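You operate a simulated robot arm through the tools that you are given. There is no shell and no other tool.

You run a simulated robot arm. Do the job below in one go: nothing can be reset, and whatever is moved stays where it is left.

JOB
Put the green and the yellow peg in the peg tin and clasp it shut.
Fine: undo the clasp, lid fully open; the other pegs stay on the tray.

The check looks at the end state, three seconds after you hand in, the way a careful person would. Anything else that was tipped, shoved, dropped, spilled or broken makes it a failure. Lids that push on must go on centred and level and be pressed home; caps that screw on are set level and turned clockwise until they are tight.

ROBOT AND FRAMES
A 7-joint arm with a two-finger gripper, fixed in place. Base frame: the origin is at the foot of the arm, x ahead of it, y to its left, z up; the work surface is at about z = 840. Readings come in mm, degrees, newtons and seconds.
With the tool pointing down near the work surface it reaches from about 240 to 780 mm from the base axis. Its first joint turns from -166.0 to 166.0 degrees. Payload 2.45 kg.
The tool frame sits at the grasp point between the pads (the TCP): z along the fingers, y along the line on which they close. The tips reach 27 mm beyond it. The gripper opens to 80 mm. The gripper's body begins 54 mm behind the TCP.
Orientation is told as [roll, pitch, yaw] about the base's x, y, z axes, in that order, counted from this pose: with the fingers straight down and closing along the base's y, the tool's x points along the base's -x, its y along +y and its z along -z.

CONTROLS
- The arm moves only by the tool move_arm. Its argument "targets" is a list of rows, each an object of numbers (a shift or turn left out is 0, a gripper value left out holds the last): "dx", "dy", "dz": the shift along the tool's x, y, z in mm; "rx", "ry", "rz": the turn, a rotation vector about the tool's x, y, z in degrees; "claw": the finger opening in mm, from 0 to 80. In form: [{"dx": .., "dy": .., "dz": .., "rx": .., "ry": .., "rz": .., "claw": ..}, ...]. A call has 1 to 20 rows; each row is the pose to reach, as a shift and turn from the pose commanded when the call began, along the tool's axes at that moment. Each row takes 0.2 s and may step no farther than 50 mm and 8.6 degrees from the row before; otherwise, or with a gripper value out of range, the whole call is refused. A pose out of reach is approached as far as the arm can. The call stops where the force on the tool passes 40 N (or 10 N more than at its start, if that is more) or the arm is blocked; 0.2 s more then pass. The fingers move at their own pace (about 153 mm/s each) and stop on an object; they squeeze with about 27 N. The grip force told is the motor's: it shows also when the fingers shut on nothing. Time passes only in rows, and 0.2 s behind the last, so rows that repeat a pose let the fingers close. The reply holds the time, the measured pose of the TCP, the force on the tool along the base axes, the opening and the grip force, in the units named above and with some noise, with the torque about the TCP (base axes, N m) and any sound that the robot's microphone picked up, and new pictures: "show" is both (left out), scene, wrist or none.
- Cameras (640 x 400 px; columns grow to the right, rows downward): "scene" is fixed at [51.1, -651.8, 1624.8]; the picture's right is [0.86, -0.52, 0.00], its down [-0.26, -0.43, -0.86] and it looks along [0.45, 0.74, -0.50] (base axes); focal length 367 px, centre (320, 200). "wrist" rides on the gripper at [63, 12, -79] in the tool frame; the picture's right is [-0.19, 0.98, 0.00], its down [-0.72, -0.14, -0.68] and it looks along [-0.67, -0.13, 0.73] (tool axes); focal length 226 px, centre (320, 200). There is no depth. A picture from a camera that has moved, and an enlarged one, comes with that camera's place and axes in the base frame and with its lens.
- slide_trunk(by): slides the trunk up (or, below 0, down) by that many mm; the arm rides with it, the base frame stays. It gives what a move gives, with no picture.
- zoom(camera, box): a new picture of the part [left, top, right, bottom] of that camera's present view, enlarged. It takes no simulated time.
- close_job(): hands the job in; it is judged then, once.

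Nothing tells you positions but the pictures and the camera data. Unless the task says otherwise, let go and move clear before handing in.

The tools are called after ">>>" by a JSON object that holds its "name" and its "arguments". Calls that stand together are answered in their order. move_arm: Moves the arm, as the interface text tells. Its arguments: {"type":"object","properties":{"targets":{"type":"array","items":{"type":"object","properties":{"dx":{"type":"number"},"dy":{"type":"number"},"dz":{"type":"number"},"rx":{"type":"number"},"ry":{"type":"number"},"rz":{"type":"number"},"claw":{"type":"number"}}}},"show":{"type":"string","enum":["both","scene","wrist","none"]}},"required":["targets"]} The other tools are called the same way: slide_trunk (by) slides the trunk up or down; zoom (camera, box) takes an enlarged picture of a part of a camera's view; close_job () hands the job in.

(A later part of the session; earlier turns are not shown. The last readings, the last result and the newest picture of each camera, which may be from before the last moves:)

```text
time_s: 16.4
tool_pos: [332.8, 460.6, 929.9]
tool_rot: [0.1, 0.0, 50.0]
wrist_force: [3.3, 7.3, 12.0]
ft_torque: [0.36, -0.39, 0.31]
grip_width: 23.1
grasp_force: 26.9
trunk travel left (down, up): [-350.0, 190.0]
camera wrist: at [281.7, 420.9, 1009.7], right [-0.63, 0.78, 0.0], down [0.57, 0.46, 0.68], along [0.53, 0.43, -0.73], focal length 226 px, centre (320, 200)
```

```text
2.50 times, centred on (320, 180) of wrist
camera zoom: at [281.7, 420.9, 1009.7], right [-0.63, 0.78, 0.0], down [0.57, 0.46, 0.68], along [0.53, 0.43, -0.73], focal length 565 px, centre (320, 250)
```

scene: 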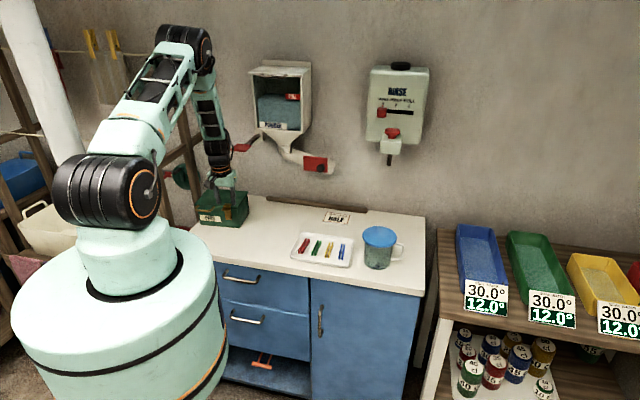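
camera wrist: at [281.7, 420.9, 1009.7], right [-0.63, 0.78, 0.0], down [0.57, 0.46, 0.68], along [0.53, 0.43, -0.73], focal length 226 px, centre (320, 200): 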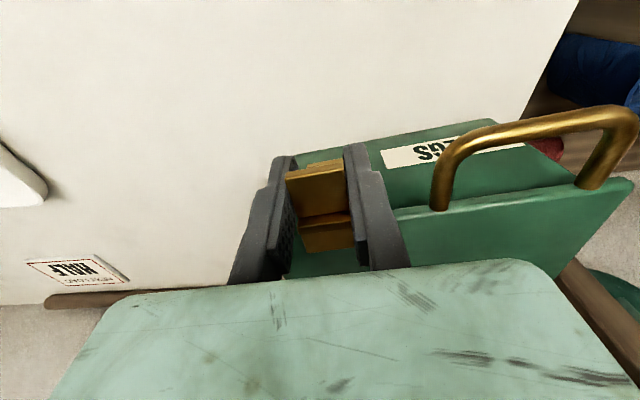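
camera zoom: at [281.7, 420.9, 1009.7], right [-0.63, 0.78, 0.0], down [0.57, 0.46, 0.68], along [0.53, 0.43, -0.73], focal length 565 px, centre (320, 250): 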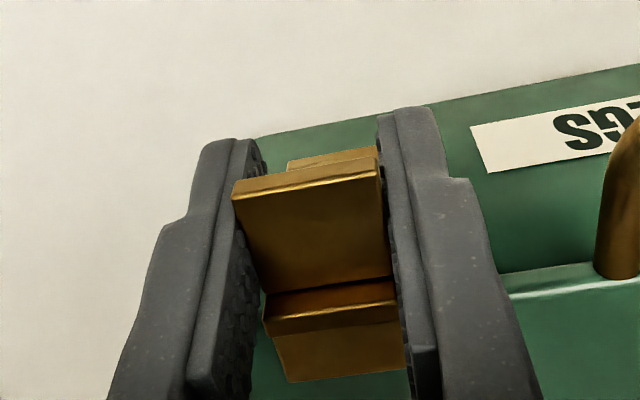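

The pads slip down the tab and the tin rocks rather than the clasp turning. While I still hold the tab, I'll unload it and try a gentle lift to see whether it rotates upward.

>>> {"name": "move_arm", "arguments": {"targets": [{"dx": -3, "dz": 0}, {"dx": -4, "dz": -1.5}, {"dx": -4, "dz": -3}, {"dx": -4, "dz": -4.5}, {"dx": -4, "dz": -6}, {"dx": -4, "dz": -6}], "show": "wrist"}}

>>> {"name": "zoom", "arguments": {"camera": "scene", "box": [180, 170, 280, 240]}}

>>> {"name": "zoom", "arguments": {"camera": "wrist", "box": [240, 100, 400, 260]}}

```text
time_s: 17.8
tool_pos: [332.0, 465.2, 935.0]
tool_rot: [0.1, 0.3, 50.1]
wrist_force: [1.2, 1.1, -5.5]
ft_torque: [-0.1, -0.06, 0.09]
grip_width: 23.5
grasp_force: 26.9
trunk travel left (down, up): [-350.0, 190.0]
camera wrist: at [283.3, 423.9, 1015.2], right [-0.63, 0.78, 0.0], down [0.57, 0.46, 0.68], along [0.53, 0.43, -0.73], focal length 226 px, centre (320, 200)
```

wrist: 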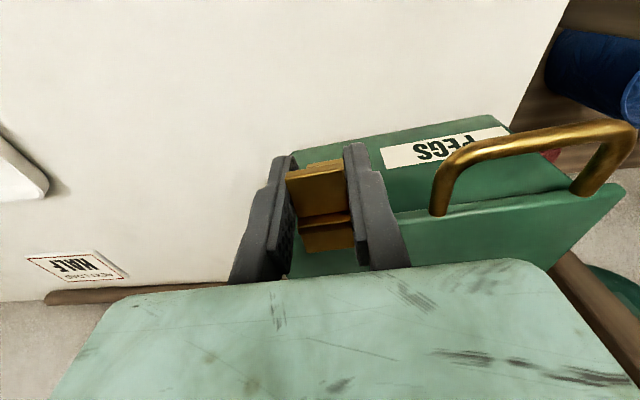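

```text
5.71 times, centred on (230, 205) of scene
camera zoom: at [51.1, -651.8, 1624.8], right [0.86, -0.52, 0.0], down [-0.26, -0.43, -0.86], along [0.45, 0.74, -0.5], focal length 2098 px, centre (834, 171)
```

zoom: 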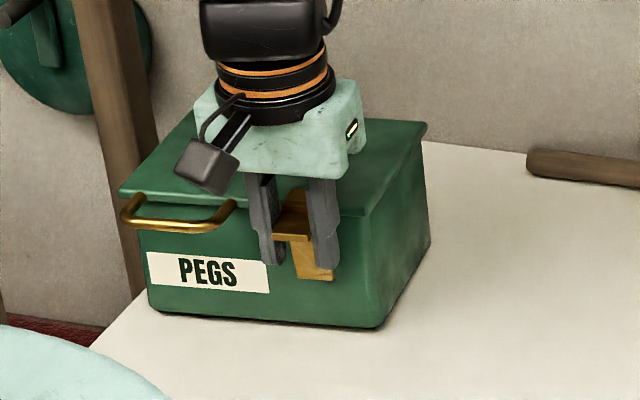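

```text
2.50 times, centred on (320, 180) of wrist
camera zoom: at [283.3, 423.9, 1015.2], right [-0.63, 0.78, 0.0], down [0.57, 0.46, 0.68], along [0.53, 0.43, -0.73], focal length 565 px, centre (320, 250)
```

zoom: 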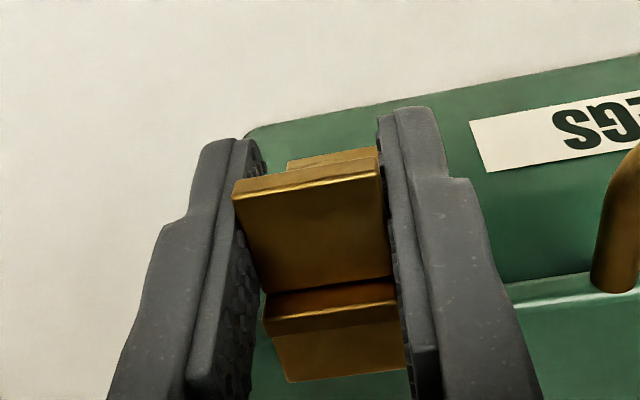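

Lifting just raises the tin's front, so the clasp doesn't open upward. I'm setting the tin back down, letting go and rising, then I'll press the tab's outer end down with closed fingertips.

>>> {"name": "move_arm", "arguments": {"targets": [{"dz": 2}, {"dz": 4}, {"dz": 6}, {"dz": 6}, {"dz": 6, "claw": 34}, {"dz": 6, "claw": 40}, {"dz": -4, "claw": 40}, {"dz": -14, "claw": 40}, {"dz": -24, "claw": 40}, {"dz": -34, "claw": 40}], "show": "wrist"}}

>>> {"name": "zoom", "arguments": {"camera": "scene", "box": [180, 170, 280, 240]}}

>>> {"name": "zoom", "arguments": {"camera": "wrist", "box": [240, 80, 400, 240]}}

```text
time_s: 20.0
tool_pos: [334.5, 463.8, 971.0]
tool_rot: [0.0, 0.1, 49.9]
wrist_force: [0.8, -0.2, 0.7]
ft_torque: [0.02, -0.03, -0.02]
grip_width: 39.9
grasp_force: 0.0
trunk travel left (down, up): [-350.0, 190.0]
camera wrist: at [284.6, 423.6, 1050.7], right [-0.63, 0.78, 0.0], down [0.57, 0.46, 0.68], along [0.53, 0.43, -0.73], focal length 226 px, centre (320, 200)
```

wrist: 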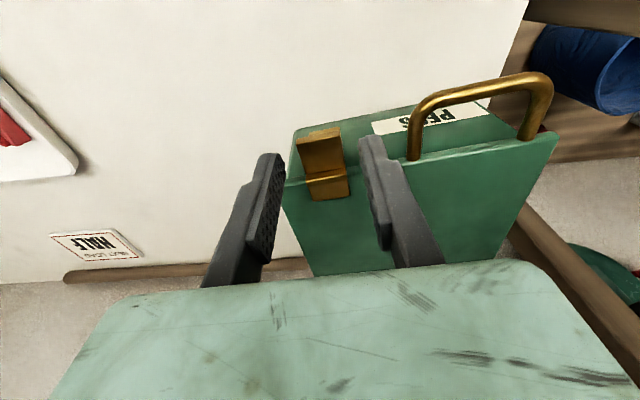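

```text
5.71 times, centred on (230, 205) of scene
camera zoom: at [51.1, -651.8, 1624.8], right [0.86, -0.52, 0.0], down [-0.26, -0.43, -0.86], along [0.45, 0.74, -0.5], focal length 2098 px, centre (834, 171)
```

zoom: 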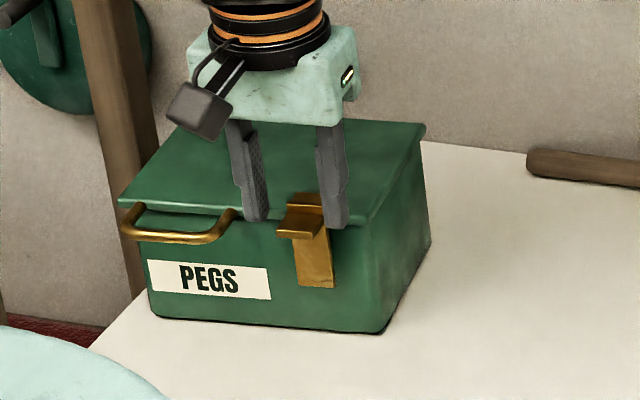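

```text
2.50 times, centred on (320, 160) of wrist
camera zoom: at [284.6, 423.6, 1050.7], right [-0.63, 0.78, 0.0], down [0.57, 0.46, 0.68], along [0.53, 0.43, -0.73], focal length 565 px, centre (320, 300)
```

zoom: 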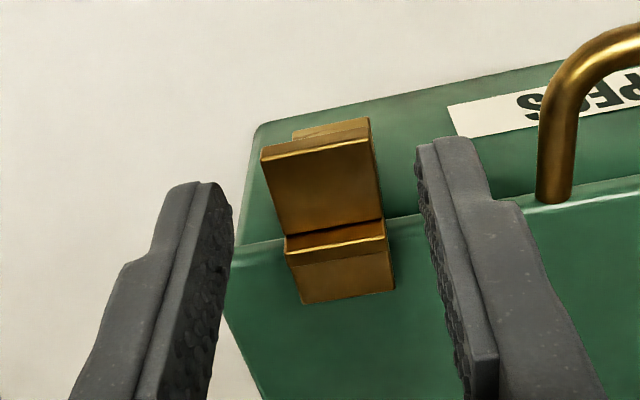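

The tool is directly over the tab's outer end. I'm closing the fingers, moving 2 mm further out, and pressing the tab straight down in small steps.

>>> {"name": "move_arm", "arguments": {"targets": [{"dx": 1, "claw": 20}, {"dx": 2, "claw": 0}, {"dx": 2, "claw": 0, "dz": 4}, {"dx": 2, "claw": 0, "dz": 8}, {"dx": 2, "claw": 0, "dz": 12}, {"dx": 2, "claw": 0, "dz": 12}], "show": "wrist"}}

>>> {"name": "zoom", "arguments": {"camera": "scene", "box": [205, 170, 265, 226]}}

>>> {"name": "zoom", "arguments": {"camera": "wrist", "box": [240, 80, 400, 240]}}

```text
time_s: 21.4
tool_pos: [332.6, 461.7, 957.9]
tool_rot: [0.1, 0.1, 50.0]
wrist_force: [-0.6, -0.1, -0.3]
ft_torque: [0.01, 0.0, -0.01]
grip_width: 0.3
grasp_force: 27.0
trunk travel left (down, up): [-350.0, 190.0]
camera wrist: at [283.2, 422.2, 1038.6], right [-0.63, 0.78, 0.0], down [0.57, 0.46, 0.68], along [0.53, 0.43, -0.73], focal length 226 px, centre (320, 200)
```

wrist: 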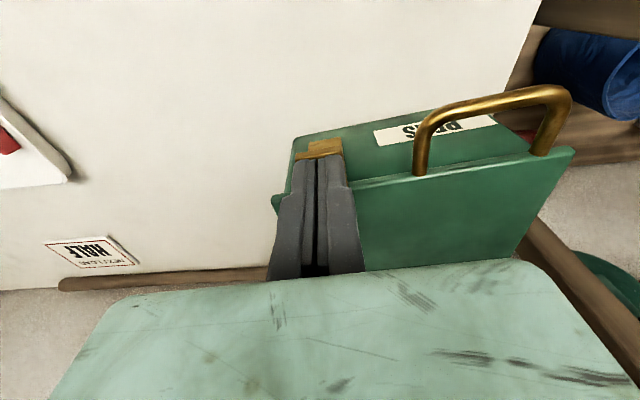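

```text
7.14 times, centred on (235, 198) of scene
camera zoom: at [51.1, -651.8, 1624.8], right [0.86, -0.52, 0.0], down [-0.26, -0.43, -0.86], along [0.45, 0.74, -0.5], focal length 2623 px, centre (927, 214)
```

zoom: 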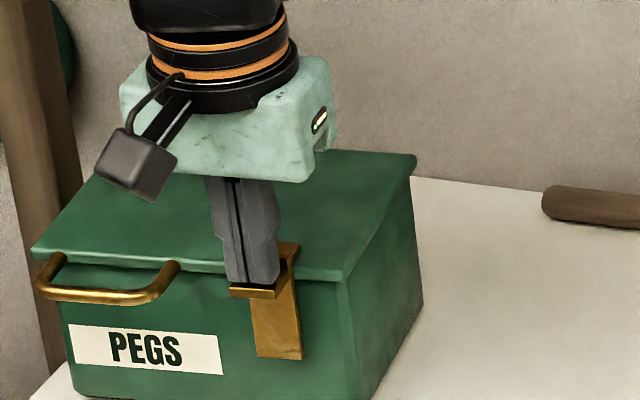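

```text
2.50 times, centred on (320, 160) of wrist
camera zoom: at [283.2, 422.2, 1038.6], right [-0.63, 0.78, 0.0], down [0.57, 0.46, 0.68], along [0.53, 0.43, -0.73], focal length 565 px, centre (320, 300)
```

zoom: 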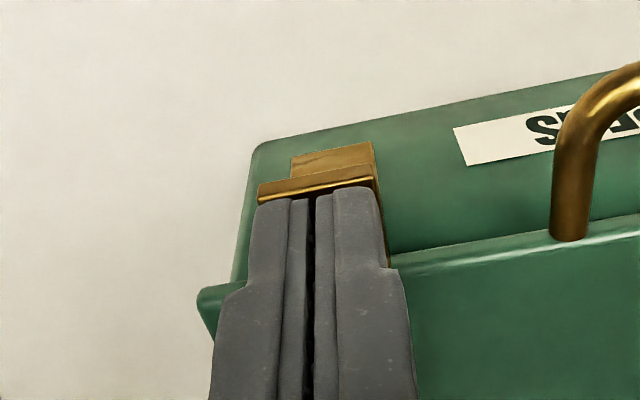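

Both views show the finger's front face flush with the tab's end. I want leverage near that end, so I'll move 10 mm further out and then press down gently.

>>> {"name": "move_arm", "arguments": {"targets": [{"dx": 3, "dz": -4, "claw": 0}, {"dx": 7, "dz": -4, "claw": 0}, {"dx": 10, "dz": -4, "claw": 0}, {"dx": 10, "dz": -4, "claw": 0}], "show": "wrist"}}

>>> {"name": "zoom", "arguments": {"camera": "scene", "box": [205, 170, 265, 226]}}

>>> {"name": "zoom", "arguments": {"camera": "wrist", "box": [240, 80, 400, 240]}}

```text
time_s: 22.4
tool_pos: [326.4, 455.3, 963.0]
tool_rot: [0.2, 0.1, 50.0]
wrist_force: [-0.2, -1.1, 0.3]
ft_torque: [-0.01, 0.02, -0.03]
grip_width: 0.0
grasp_force: 26.9
trunk travel left (down, up): [-350.0, 190.0]
camera wrist: at [276.7, 414.4, 1042.7], right [-0.63, 0.78, 0.0], down [0.57, 0.46, 0.68], along [0.53, 0.43, -0.73], focal length 226 px, centre (320, 200)
```

wrist: 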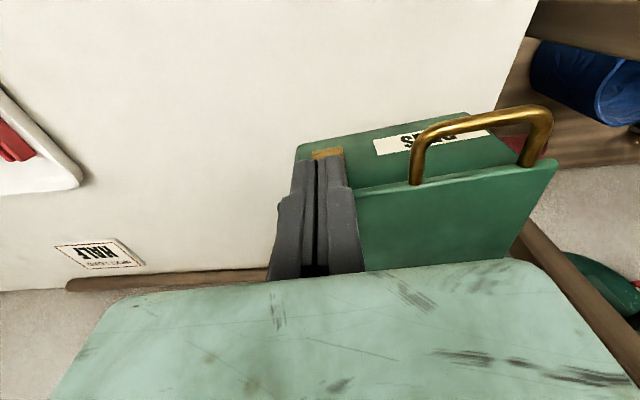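

```text
7.14 times, centred on (235, 198) of scene
camera zoom: at [51.1, -651.8, 1624.8], right [0.86, -0.52, 0.0], down [-0.26, -0.43, -0.86], along [0.45, 0.74, -0.5], focal length 2623 px, centre (927, 214)
```

zoom: 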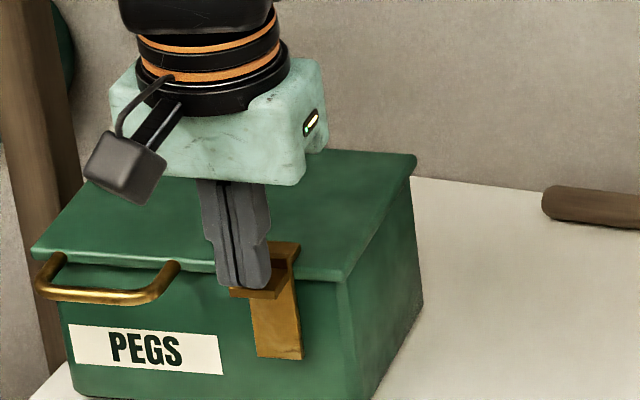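

```text
2.50 times, centred on (320, 160) of wrist
camera zoom: at [276.7, 414.4, 1042.7], right [-0.63, 0.78, 0.0], down [0.57, 0.46, 0.68], along [0.53, 0.43, -0.73], focal length 565 px, centre (320, 300)
```

zoom: 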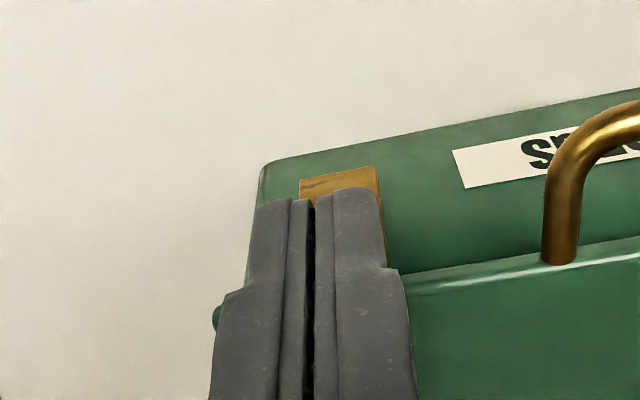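

The tips now overlap just the outer part of the tab. I'm pressing down in 1 mm steps.

>>> {"name": "move_arm", "arguments": {"targets": [{"dz": 3, "claw": 0}, {"dz": 6, "claw": 0}, {"dz": 8, "claw": 0}, {"dz": 9, "claw": 0}, {"dz": 10, "claw": 0}, {"dz": 11, "claw": 0}, {"dz": 12, "claw": 0}, {"dz": 13, "claw": 0}, {"dz": 14, "claw": 0}, {"dz": 14, "claw": 0}], "show": "wrist"}}

>>> {"name": "zoom", "arguments": {"camera": "scene", "box": [205, 170, 265, 226]}}

>>> {"name": "zoom", "arguments": {"camera": "wrist", "box": [240, 80, 400, 240]}}

```text
time_s: 23.8
tool_pos: [324.6, 453.5, 955.0]
tool_rot: [0.1, 0.0, 50.1]
wrist_force: [-7.7, -10.2, 27.3]
ft_torque: [0.01, -0.05, 0.04]
grip_width: 6.1
grasp_force: 26.7
trunk travel left (down, up): [-350.0, 190.0]
stopped in row 7: the force on the tool passed its limit at 42 N (the readings are from after the stop); the commanded pose is now the measured one
camera wrist: at [275.4, 412.7, 1034.7], right [-0.63, 0.78, 0.0], down [0.57, 0.46, 0.68], along [0.53, 0.43, -0.73], focal length 226 px, centre (320, 200)
```

wrist: 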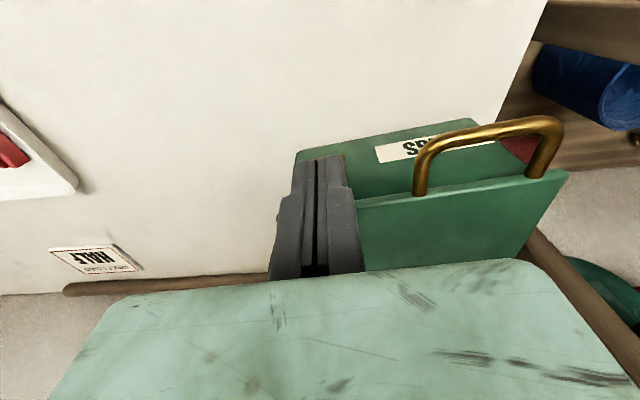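

```text
7.14 times, centred on (235, 198) of scene
camera zoom: at [51.1, -651.8, 1624.8], right [0.86, -0.52, 0.0], down [-0.26, -0.43, -0.86], along [0.45, 0.74, -0.5], focal length 2623 px, centre (927, 214)
```

zoom: 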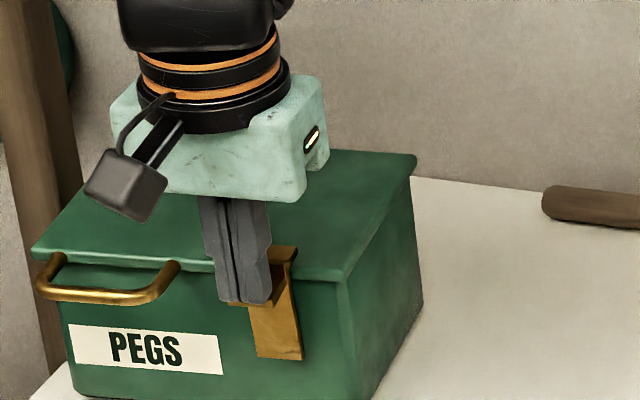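

```text
2.50 times, centred on (320, 160) of wrist
camera zoom: at [275.4, 412.7, 1034.7], right [-0.63, 0.78, 0.0], down [0.57, 0.46, 0.68], along [0.53, 0.43, -0.73], focal length 565 px, centre (320, 300)
```

zoom: 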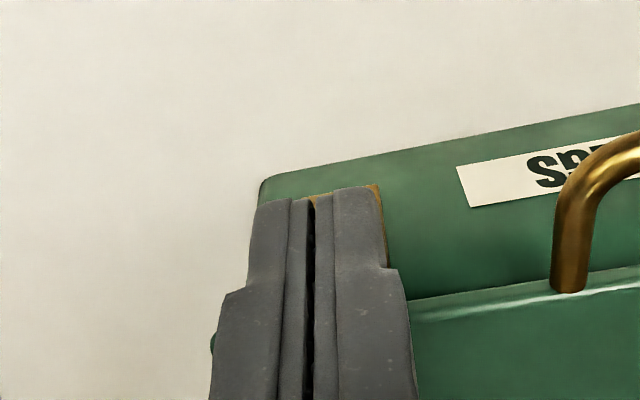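

The force limit was reached. I'll check whether the clasp has started to rotate.

>>> {"name": "zoom", "arguments": {"camera": "scene", "box": [218, 195, 248, 225]}}

>>> {"name": "zoom", "arguments": {"camera": "scene", "box": [180, 170, 280, 240]}}

```text
13.33 times, centred on (233, 210) of scene
camera zoom: at [51.1, -651.8, 1624.8], right [0.86, -0.52, 0.0], down [-0.26, -0.43, -0.86], along [0.45, 0.74, -0.5], focal length 4897 px, centre (1480, 67)
```

zoom: 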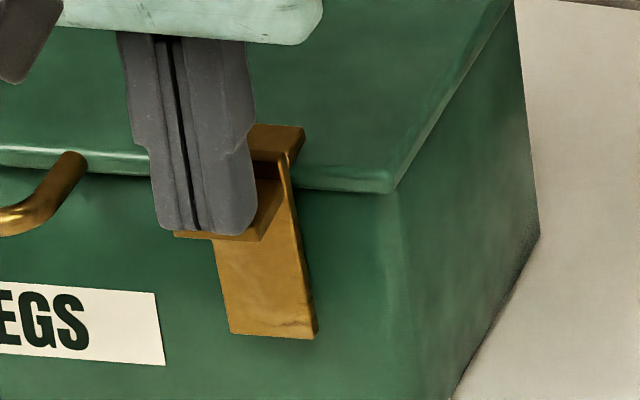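

```text
5.71 times, centred on (230, 205) of scene
camera zoom: at [51.1, -651.8, 1624.8], right [0.86, -0.52, 0.0], down [-0.26, -0.43, -0.86], along [0.45, 0.74, -0.5], focal length 2098 px, centre (834, 171)
```

zoom: 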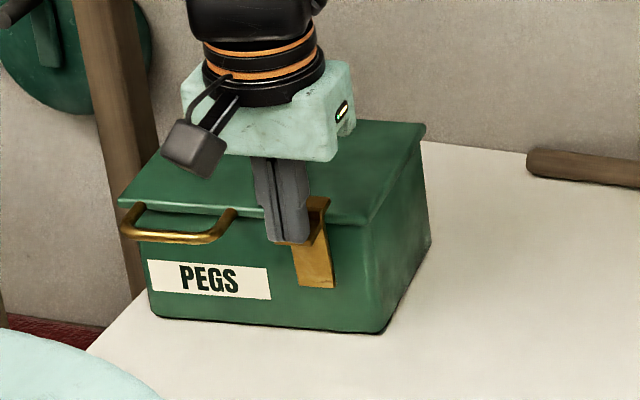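

The clasp has started to tilt outward. I'll keep pressing and follow the arc outward.

>>> {"name": "move_arm", "arguments": {"targets": [{"dz": 2, "dx": 0.5, "claw": 0}, {"dz": 4, "dx": 1, "claw": 0}, {"dz": 5, "dx": 1.5, "claw": 0}, {"dz": 6, "dx": 2, "claw": 0}, {"dz": 7, "dx": 2.5, "claw": 0}, {"dz": 8, "dx": 3, "claw": 0}, {"dz": 9, "dx": 4, "claw": 0}, {"dz": 10, "dx": 5, "claw": 0}, {"dz": 10, "dx": 5, "claw": 0}], "show": "wrist"}}

>>> {"name": "zoom", "arguments": {"camera": "scene", "box": [218, 195, 248, 225]}}

>>> {"name": "zoom", "arguments": {"camera": "scene", "box": [180, 170, 280, 240]}}

```text
time_s: 24.2
tool_pos: [324.0, 452.9, 954.5]
tool_rot: [0.2, 0.0, 50.0]
wrist_force: [-6.0, -10.9, 25.1]
ft_torque: [-0.01, -0.03, 0.0]
grip_width: 6.3
grasp_force: 26.8
trunk travel left (down, up): [-350.0, 190.0]
stopped in row 1: the force on the tool passed its limit at 41 N (the readings are from after the stop); the commanded pose is now the measured one
camera wrist: at [274.9, 412.2, 1034.3], right [-0.63, 0.78, 0.0], down [0.57, 0.46, 0.68], along [0.53, 0.43, -0.73], focal length 226 px, centre (320, 200)
```

wrist: 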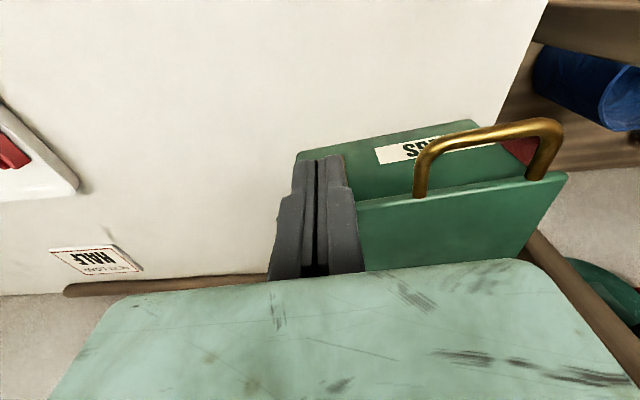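

```text
13.33 times, centred on (233, 210) of scene
camera zoom: at [51.1, -651.8, 1624.8], right [0.86, -0.52, 0.0], down [-0.26, -0.43, -0.86], along [0.45, 0.74, -0.5], focal length 4897 px, centre (1480, 67)
```

zoom: 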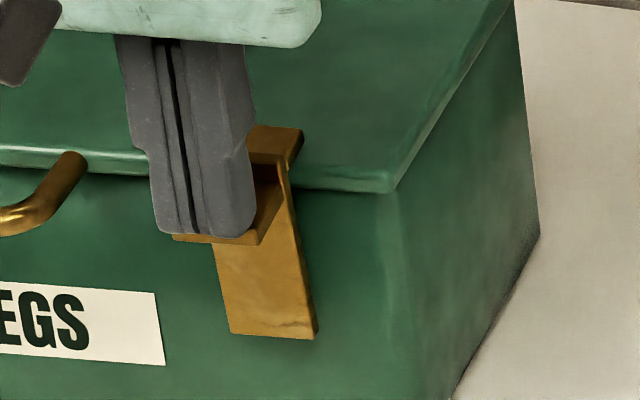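

```text
5.71 times, centred on (230, 205) of scene
camera zoom: at [51.1, -651.8, 1624.8], right [0.86, -0.52, 0.0], down [-0.26, -0.43, -0.86], along [0.45, 0.74, -0.5], focal length 2098 px, centre (834, 171)
```

zoom: 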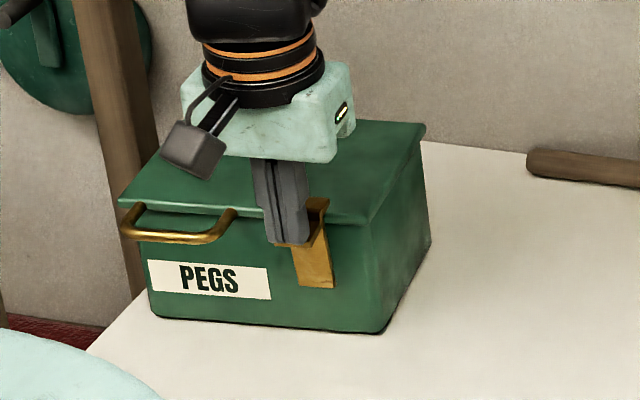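

The fingers are jamming because friction holds the tab from moving outward. I'll follow the real arc now, mostly outward with a little down.

>>> {"name": "move_arm", "arguments": {"targets": [{"dx": 1, "dz": 0.2, "claw": 0}, {"dx": 2, "dz": 0.5, "claw": 0}, {"dx": 3, "dz": 0.9, "claw": 0}, {"dx": 4, "dz": 1.3, "claw": 0}, {"dx": 4, "dz": 1.3, "claw": 0}], "show": "none"}}

>>> {"name": "zoom", "arguments": {"camera": "scene", "box": [218, 195, 248, 225]}}

>>> {"name": "zoom", "arguments": {"camera": "scene", "box": [180, 170, 280, 240]}}

```text
time_s: 25.4
tool_pos: [322.8, 449.8, 951.2]
tool_rot: [0.1, 0.0, 50.0]
wrist_force: [-5.8, -15.0, 25.2]
ft_torque: [-0.02, -0.03, 0.04]
grip_width: 6.0
grasp_force: 26.5
trunk travel left (down, up): [-350.0, 190.0]
```

```text
13.33 times, centred on (233, 210) of scene
camera zoom: at [51.1, -651.8, 1624.8], right [0.86, -0.52, 0.0], down [-0.26, -0.43, -0.86], along [0.45, 0.74, -0.5], focal length 4897 px, centre (1480, 67)
```

zoom: 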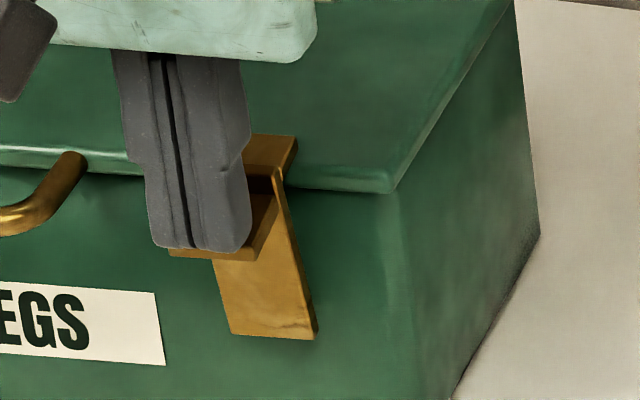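

```text
5.71 times, centred on (230, 205) of scene
camera zoom: at [51.1, -651.8, 1624.8], right [0.86, -0.52, 0.0], down [-0.26, -0.43, -0.86], along [0.45, 0.74, -0.5], focal length 2098 px, centre (834, 171)
```

zoom: 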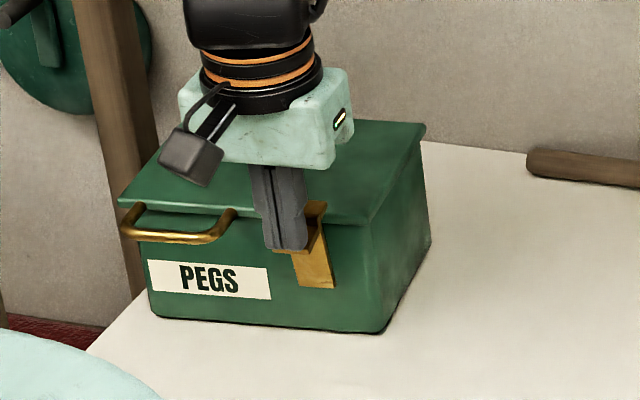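

It's working: the clasp is rotating about its lower end and the tin isn't moving. I'll continue along the arc.

>>> {"name": "move_arm", "arguments": {"targets": [{"dx": 1.5, "dz": 0.7, "claw": 0}, {"dx": 3, "dz": 1.4, "claw": 0}, {"dx": 4.5, "dz": 2.2, "claw": 0}, {"dx": 6, "dz": 3.0, "claw": 0}, {"dx": 7.5, "dz": 4, "claw": 0}, {"dx": 9, "dz": 5, "claw": 0}, {"dx": 9, "dz": 5, "claw": 0}], "show": "none"}}

>>> {"name": "zoom", "arguments": {"camera": "scene", "box": [218, 195, 248, 225]}}

>>> {"name": "zoom", "arguments": {"camera": "scene", "box": [180, 170, 280, 240]}}

```text
time_s: 27.0
tool_pos: [318.2, 443.2, 945.8]
tool_rot: [0.2, 0.1, 50.1]
wrist_force: [-8.1, -11.9, 16.6]
ft_torque: [-0.05, 0.03, 0.02]
grip_width: 6.1
grasp_force: 26.9
trunk travel left (down, up): [-350.0, 190.0]
```

```text
13.33 times, centred on (233, 210) of scene
camera zoom: at [51.1, -651.8, 1624.8], right [0.86, -0.52, 0.0], down [-0.26, -0.43, -0.86], along [0.45, 0.74, -0.5], focal length 4897 px, centre (1480, 67)
```

zoom: 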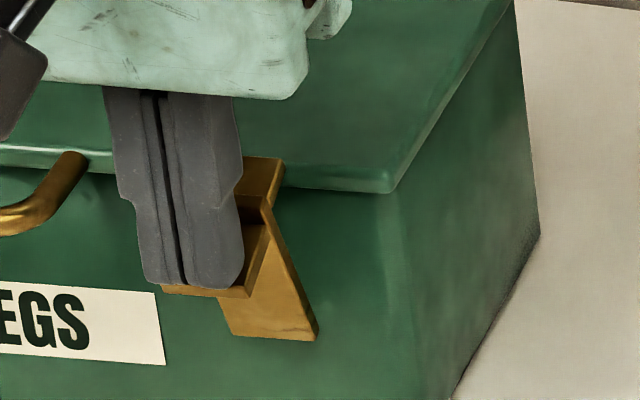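

```text
5.71 times, centred on (230, 205) of scene
camera zoom: at [51.1, -651.8, 1624.8], right [0.86, -0.52, 0.0], down [-0.26, -0.43, -0.86], along [0.45, 0.74, -0.5], focal length 2098 px, centre (834, 171)
```

zoom: 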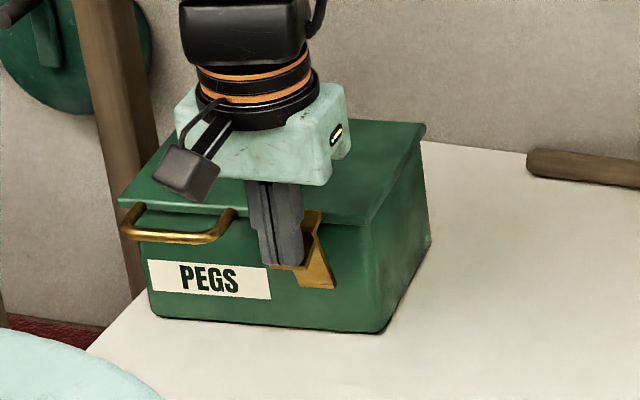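

The hook is coming clear of the lid. I'm continuing downward and outward to swing it fully open.

>>> {"name": "move_arm", "arguments": {"targets": [{"dx": 1.5, "dz": 1.2, "claw": 0}, {"dx": 3, "dz": 2.4, "claw": 0}, {"dx": 4.5, "dz": 3.8, "claw": 0}, {"dx": 6, "dz": 5.2, "claw": 0}, {"dx": 7.5, "dz": 6.8, "claw": 0}, {"dx": 9, "dz": 8.5, "claw": 0}, {"dx": 10, "dz": 10, "claw": 0}, {"dx": 11, "dz": 12, "claw": 0}, {"dx": 11, "dz": 12, "claw": 0}], "show": "wrist"}}

>>> {"name": "zoom", "arguments": {"camera": "scene", "box": [218, 195, 248, 225]}}

>>> {"name": "zoom", "arguments": {"camera": "scene", "box": [180, 170, 280, 240]}}

```text
time_s: 29.0
tool_pos: [309.0, 435.5, 933.2]
tool_rot: [0.1, 0.1, 50.0]
wrist_force: [-0.1, -0.1, -0.3]
ft_torque: [0.04, 0.02, 0.02]
grip_width: 0.0
grasp_force: 27.4
trunk travel left (down, up): [-350.0, 190.0]
camera wrist: at [260.7, 395.4, 1013.9], right [-0.63, 0.78, 0.0], down [0.57, 0.46, 0.68], along [0.53, 0.43, -0.73], focal length 226 px, centre (320, 200)
```

wrist: 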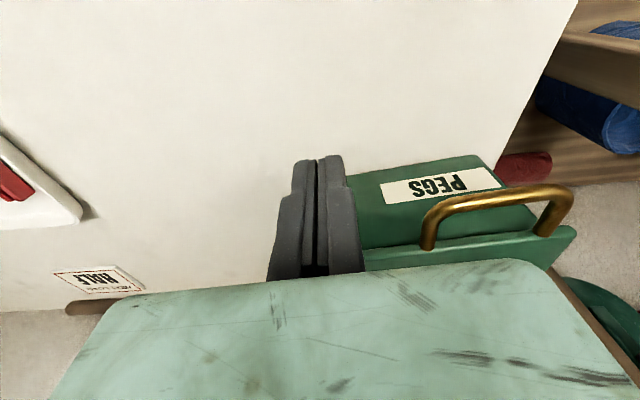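

```text
13.33 times, centred on (233, 210) of scene
camera zoom: at [51.1, -651.8, 1624.8], right [0.86, -0.52, 0.0], down [-0.26, -0.43, -0.86], along [0.45, 0.74, -0.5], focal length 4897 px, centre (1480, 67)
```

zoom: 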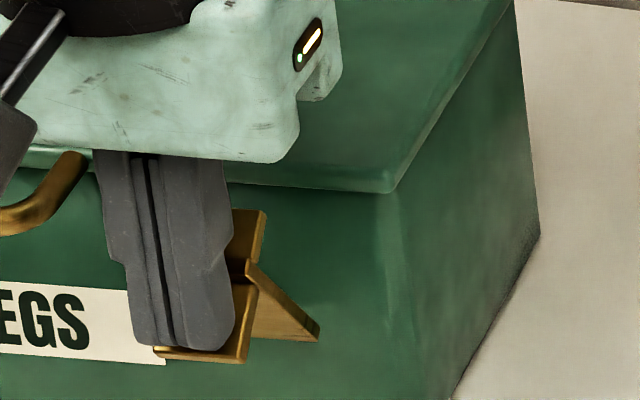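

```text
5.71 times, centred on (230, 205) of scene
camera zoom: at [51.1, -651.8, 1624.8], right [0.86, -0.52, 0.0], down [-0.26, -0.43, -0.86], along [0.45, 0.74, -0.5], focal length 2098 px, centre (834, 171)
```

zoom: 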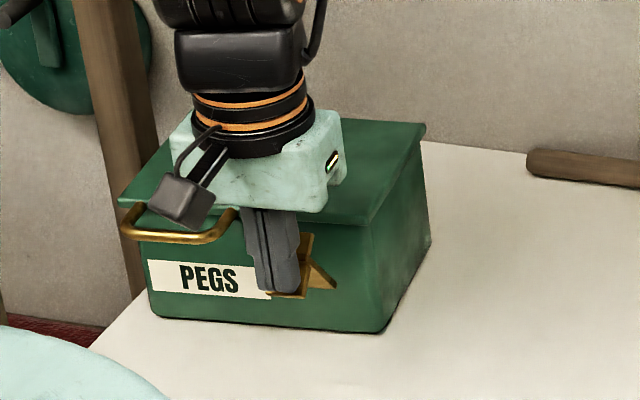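

The clasp has dropped open and there's no load on the tool. I'm backing out away from it and up, then I'll look at the whole tin.

>>> {"name": "move_arm", "arguments": {"targets": [{"dx": 4, "dz": -3, "claw": 0}, {"dx": 8, "dz": -15, "claw": 0}, {"dx": 12, "dz": -35, "claw": 0}, {"dx": 20, "dz": -65, "claw": 0}, {"dx": 35, "dz": -95, "claw": 40}, {"dx": 50, "dz": -115, "claw": 40}], "show": "both"}}

>>> {"name": "zoom", "arguments": {"camera": "scene", "box": [180, 170, 280, 240]}}

>>> {"name": "zoom", "arguments": {"camera": "wrist", "box": [230, 110, 430, 270]}}

```text
time_s: 30.4
tool_pos: [281.6, 399.0, 1049.1]
tool_rot: [0.1, 0.1, 50.0]
wrist_force: [0.8, -0.3, -0.1]
ft_torque: [0.03, -0.02, 0.02]
grip_width: 40.0
grasp_force: 0.0
trunk travel left (down, up): [-350.0, 190.0]
camera wrist: at [231.1, 358.5, 1129.5], right [-0.63, 0.78, 0.0], down [0.57, 0.46, 0.68], along [0.53, 0.43, -0.73], focal length 226 px, centre (320, 200)
```

scene: 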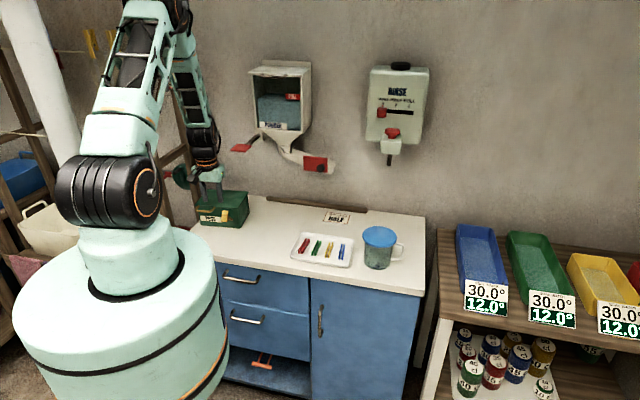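
wrist: 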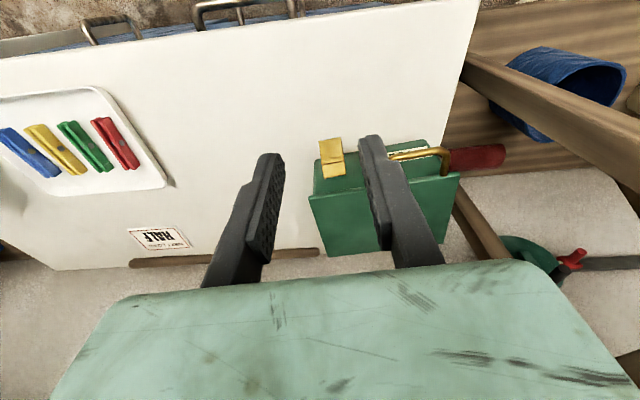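

```text
5.71 times, centred on (230, 205) of scene
camera zoom: at [51.1, -651.8, 1624.8], right [0.86, -0.52, 0.0], down [-0.26, -0.43, -0.86], along [0.45, 0.74, -0.5], focal length 2098 px, centre (834, 171)
```

zoom: 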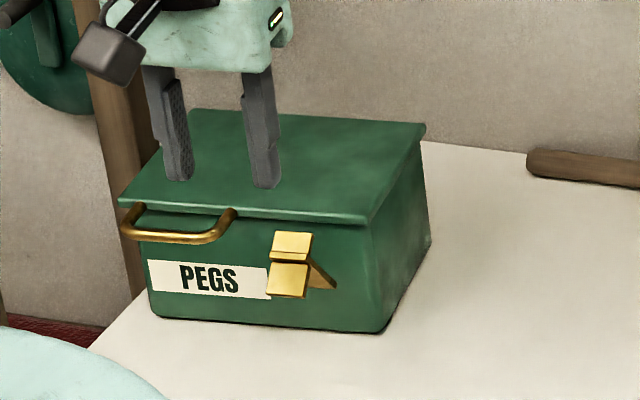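

```text
2.50 times, centred on (330, 190) of wrist
camera zoom: at [231.1, 358.5, 1129.5], right [-0.63, 0.78, 0.0], down [0.57, 0.46, 0.68], along [0.53, 0.43, -0.73], focal length 565 px, centre (295, 225)
```

zoom: 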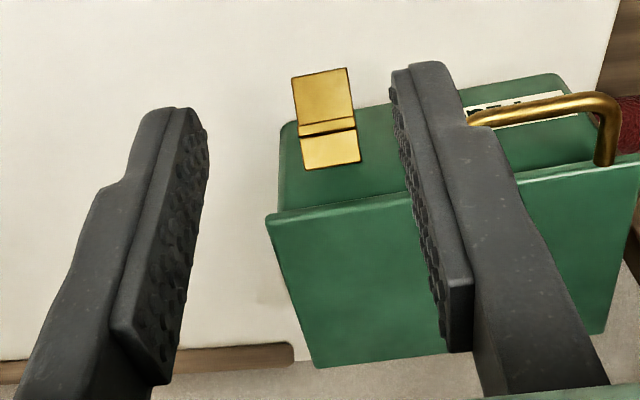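

The clasp is open and standing clear of the lid, and the tin is essentially where it was. Next I'll turn the gripper 90° so it can pinch the lid handle's bar, and move above the handle at a safe height.

>>> {"name": "move_arm", "arguments": {"targets": [{"dx": -6, "dy": 7, "dz": 0, "rz": -7.6, "claw": 40}, {"dx": -12, "dy": 14, "dz": 0, "rz": -15.2}, {"dx": -19, "dy": 22, "dz": 0, "rz": -22.8}, {"dx": -25, "dy": 29, "dz": 0, "rz": -30.4}, {"dx": -31, "dy": 36, "dz": 0, "rz": -38}, {"dx": -37, "dy": 44, "dz": 0, "rz": -45.6}, {"dx": -44, "dy": 51, "dz": 0, "rz": -53.2}, {"dx": -50, "dy": 58, "dz": 0, "rz": -60.8}, {"dx": -56, "dy": 66, "dz": 0, "rz": -68.4}, {"dx": -62, "dy": 73, "dz": 0, "rz": -76}, {"dx": -69, "dy": 80, "dz": 0, "rz": -83.6}, {"dx": -74.8, "dy": 87.6, "dz": 0, "rz": -91}, {"dx": -74.8, "dy": 87.6, "dz": 0, "rz": -91}], "show": "both"}}

>>> {"name": "zoom", "arguments": {"camera": "wrist", "box": [220, 60, 420, 220]}}

>>> {"name": "zoom", "arguments": {"camera": "scene", "box": [140, 100, 300, 240]}}

```text
time_s: 33.2
tool_pos: [259.7, 510.6, 1046.7]
tool_rot: [0.2, -0.1, 141.1]
wrist_force: [-0.1, 0.2, -0.1]
ft_torque: [-0.05, -0.04, 0.01]
grip_width: 40.2
grasp_force: 0.1
trunk travel left (down, up): [-350.0, 190.0]
camera wrist: at [301.4, 461.5, 1127.3], right [-0.77, -0.64, 0.0], down [-0.47, 0.56, 0.68], along [-0.44, 0.52, -0.73], focal length 226 px, centre (320, 200)
```

scene: 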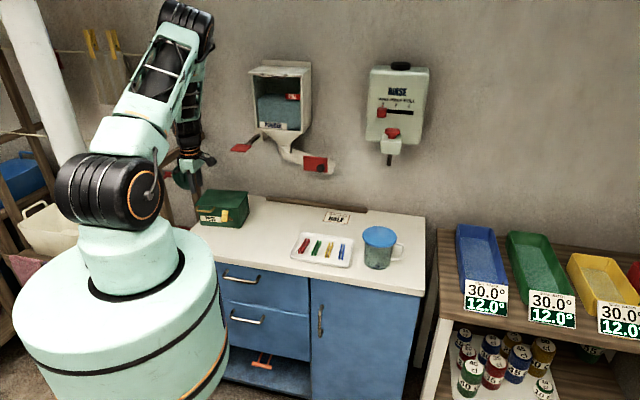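
wrist: 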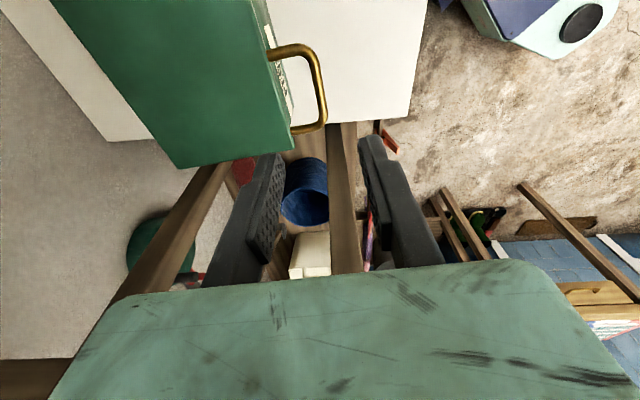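

```text
2.50 times, centred on (320, 140) of wrist
camera zoom: at [301.4, 461.5, 1127.3], right [-0.77, -0.64, 0.0], down [-0.47, 0.56, 0.68], along [-0.44, 0.52, -0.73], focal length 565 px, centre (320, 350)
```

zoom: 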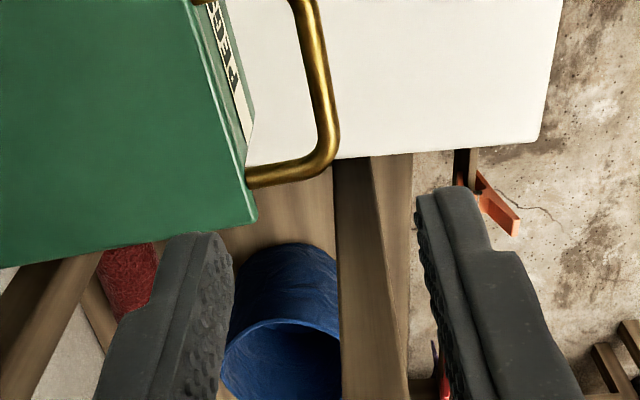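

```text
2.86 times, centred on (220, 170) of scene
camera zoom: at [51.1, -651.8, 1624.8], right [0.86, -0.52, 0.0], down [-0.26, -0.43, -0.86], along [0.45, 0.74, -0.5], focal length 1049 px, centre (606, 286)
```

zoom: 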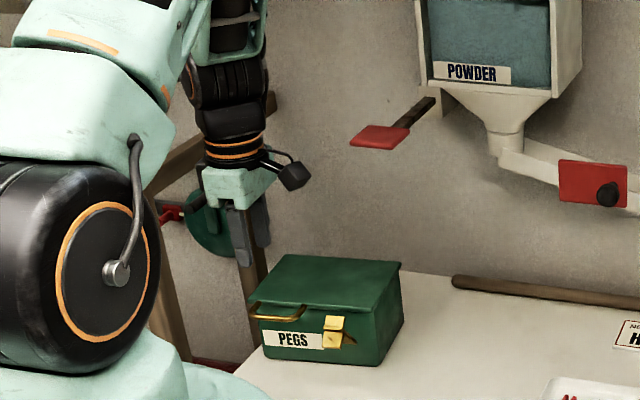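

The gripper is at yaw 141° with its axis right over the handle bar, which is at about z=930 and 33 mm in front of the lid edge. I'll narrow the fingers and come down to just above the bar to check.

>>> {"name": "move_arm", "arguments": {"targets": [{"dz": 15, "claw": 28}, {"dz": 30, "claw": 28}, {"dz": 45, "claw": 28}, {"dz": 60, "claw": 28}, {"dz": 72, "claw": 28}, {"dz": 78, "claw": 28}, {"dz": 78, "claw": 28}], "show": "wrist"}}

>>> {"name": "zoom", "arguments": {"camera": "wrist", "box": [240, 80, 400, 240]}}

>>> {"name": "zoom", "arguments": {"camera": "scene", "box": [180, 170, 250, 226]}}

```text
time_s: 34.8
tool_pos: [258.9, 512.6, 970.4]
tool_rot: [0.3, -0.3, 141.0]
wrist_force: [0.8, 0.1, -0.7]
ft_torque: [0.01, 0.02, -0.01]
grip_width: 28.1
grasp_force: 0.1
trunk travel left (down, up): [-350.0, 190.0]
camera wrist: at [301.6, 461.9, 1051.1], right [-0.77, -0.64, 0.0], down [-0.47, 0.56, 0.68], along [-0.44, 0.52, -0.73], focal length 226 px, centre (320, 200)
```

wrist: 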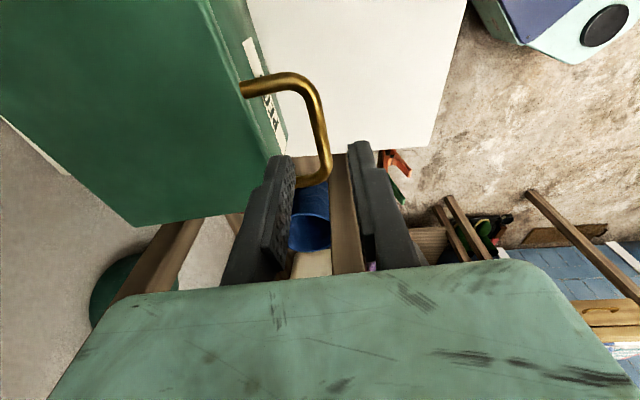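

```text
2.50 times, centred on (320, 160) of wrist
camera zoom: at [301.6, 461.9, 1051.1], right [-0.77, -0.64, 0.0], down [-0.47, 0.56, 0.68], along [-0.44, 0.52, -0.73], focal length 565 px, centre (320, 300)
```

zoom: 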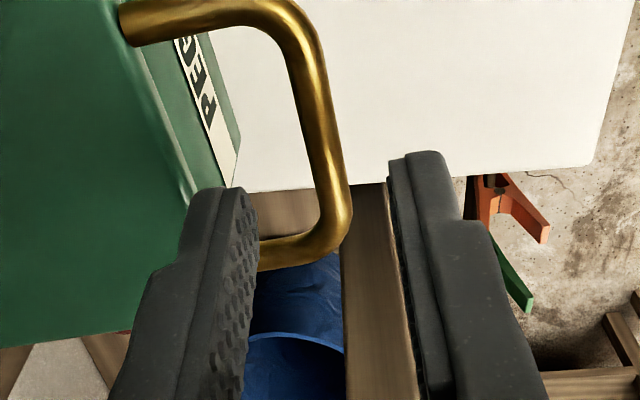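

```text
7.14 times, centred on (215, 198) of scene
camera zoom: at [51.1, -651.8, 1624.8], right [0.86, -0.52, 0.0], down [-0.26, -0.43, -0.86], along [0.45, 0.74, -0.5], focal length 2623 px, centre (1070, 214)
```

zoom: 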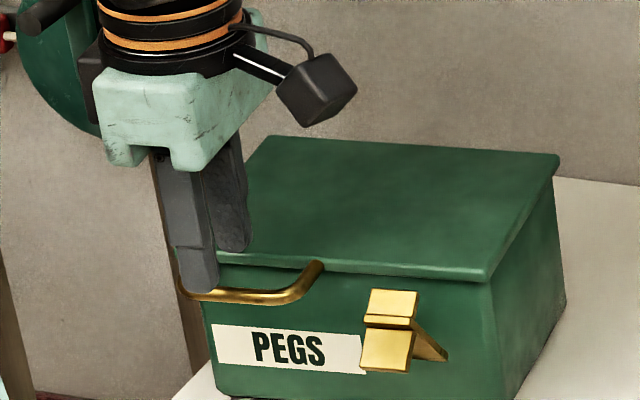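

I'm centred across the bar and about 5.5 mm left of its midpoint. I'll correct that, narrow to 22 mm, and come down so the bar sits about 12 mm above the fingertips.

>>> {"name": "move_arm", "arguments": {"targets": [{"dx": 2.7, "claw": 22}, {"dx": 5.5, "claw": 22}, {"dx": 5.5, "dz": 5, "claw": 22}, {"dx": 5.5, "dz": 10, "claw": 22}, {"dx": 5.5, "dz": 15, "claw": 22}, {"dx": 5.5, "dz": 20, "claw": 22}, {"dx": 5.5, "dz": 25, "claw": 22}, {"dx": 5.5, "dz": 25, "claw": 22}], "show": "wrist"}}

>>> {"name": "zoom", "arguments": {"camera": "wrist", "box": [240, 80, 400, 240]}}

>>> {"name": "zoom", "arguments": {"camera": "scene", "box": [180, 170, 250, 226]}}

```text
time_s: 36.6
tool_pos: [262.5, 506.2, 945.4]
tool_rot: [0.1, 0.0, 141.0]
wrist_force: [-0.6, 0.2, -0.6]
ft_torque: [-0.02, -0.04, -0.02]
grip_width: 21.7
grasp_force: 0.0
trunk travel left (down, up): [-350.0, 190.0]
camera wrist: at [305.3, 456.8, 1025.9], right [-0.77, -0.64, 0.0], down [-0.47, 0.56, 0.68], along [-0.44, 0.52, -0.73], focal length 226 px, centre (320, 200)
```

wrist: 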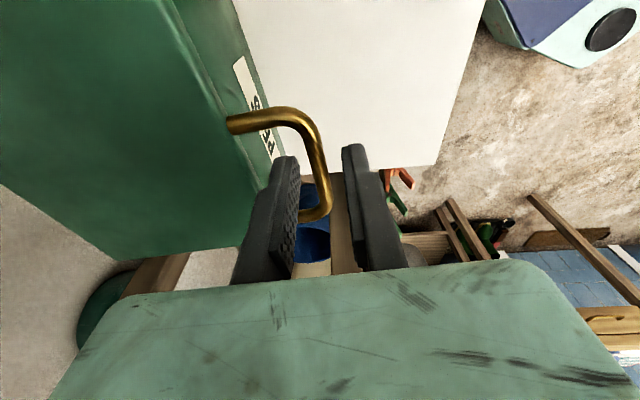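

```text
2.50 times, centred on (320, 160) of wrist
camera zoom: at [305.3, 456.8, 1025.9], right [-0.77, -0.64, 0.0], down [-0.47, 0.56, 0.68], along [-0.44, 0.52, -0.73], focal length 565 px, centre (320, 300)
```

zoom: 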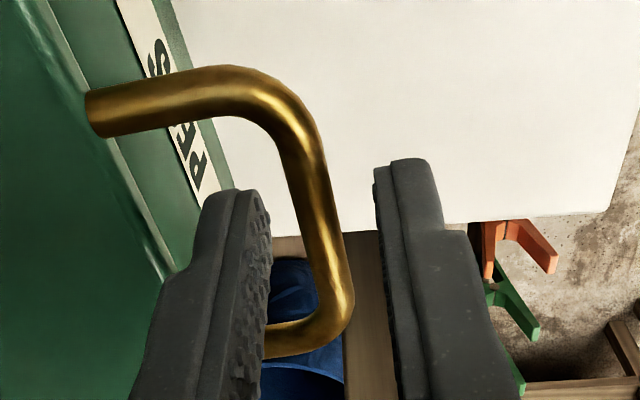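

```text
7.14 times, centred on (215, 198) of scene
camera zoom: at [51.1, -651.8, 1624.8], right [0.86, -0.52, 0.0], down [-0.26, -0.43, -0.86], along [0.45, 0.74, -0.5], focal length 2623 px, centre (1070, 214)
```

zoom: 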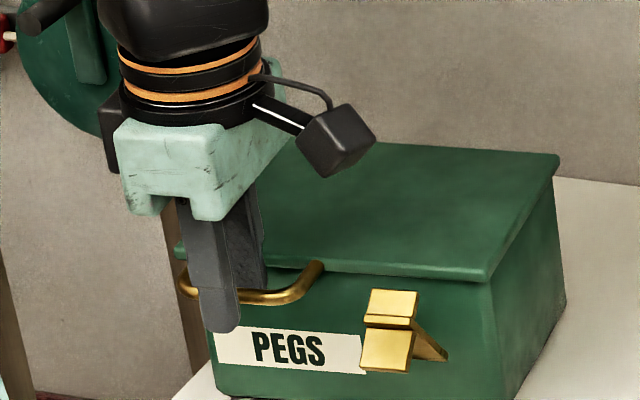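

The fingers straddle the bar. I'm closing on it.

>>> {"name": "move_arm", "arguments": {"targets": [{"claw": 14}, {"claw": 8}, {"claw": 2}, {"claw": 2}], "show": "wrist"}}

>>> {"name": "zoom", "arguments": {"camera": "scene", "box": [180, 170, 280, 240]}}

```text
time_s: 37.6
tool_pos: [264.2, 505.5, 945.1]
tool_rot: [0.2, -0.2, 141.0]
wrist_force: [1.4, 1.2, 0.1]
ft_torque: [0.01, 0.01, 0.01]
grip_width: 7.0
grasp_force: 26.8
trunk travel left (down, up): [-350.0, 190.0]
camera wrist: at [305.5, 456.8, 1025.9], right [-0.77, -0.64, 0.0], down [-0.47, 0.56, 0.68], along [-0.44, 0.52, -0.73], focal length 226 px, centre (320, 200)
```

wrist: 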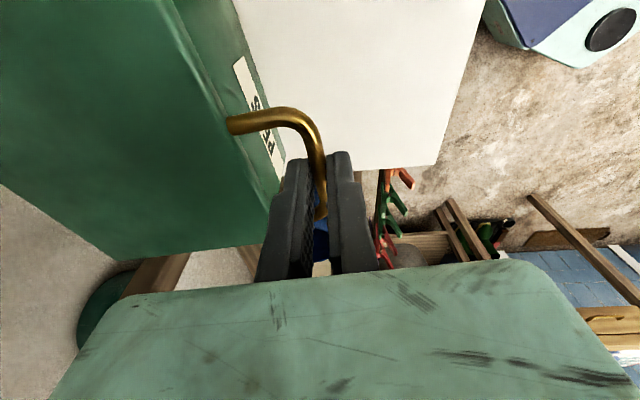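

```text
5.71 times, centred on (230, 205) of scene
camera zoom: at [51.1, -651.8, 1624.8], right [0.86, -0.52, 0.0], down [-0.26, -0.43, -0.86], along [0.45, 0.74, -0.5], focal length 2098 px, centre (834, 171)
```

zoom: 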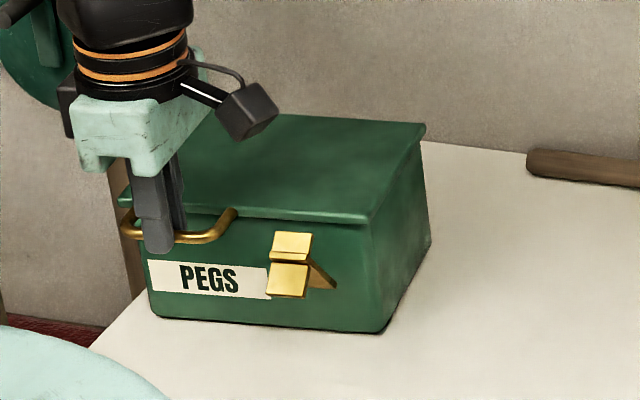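

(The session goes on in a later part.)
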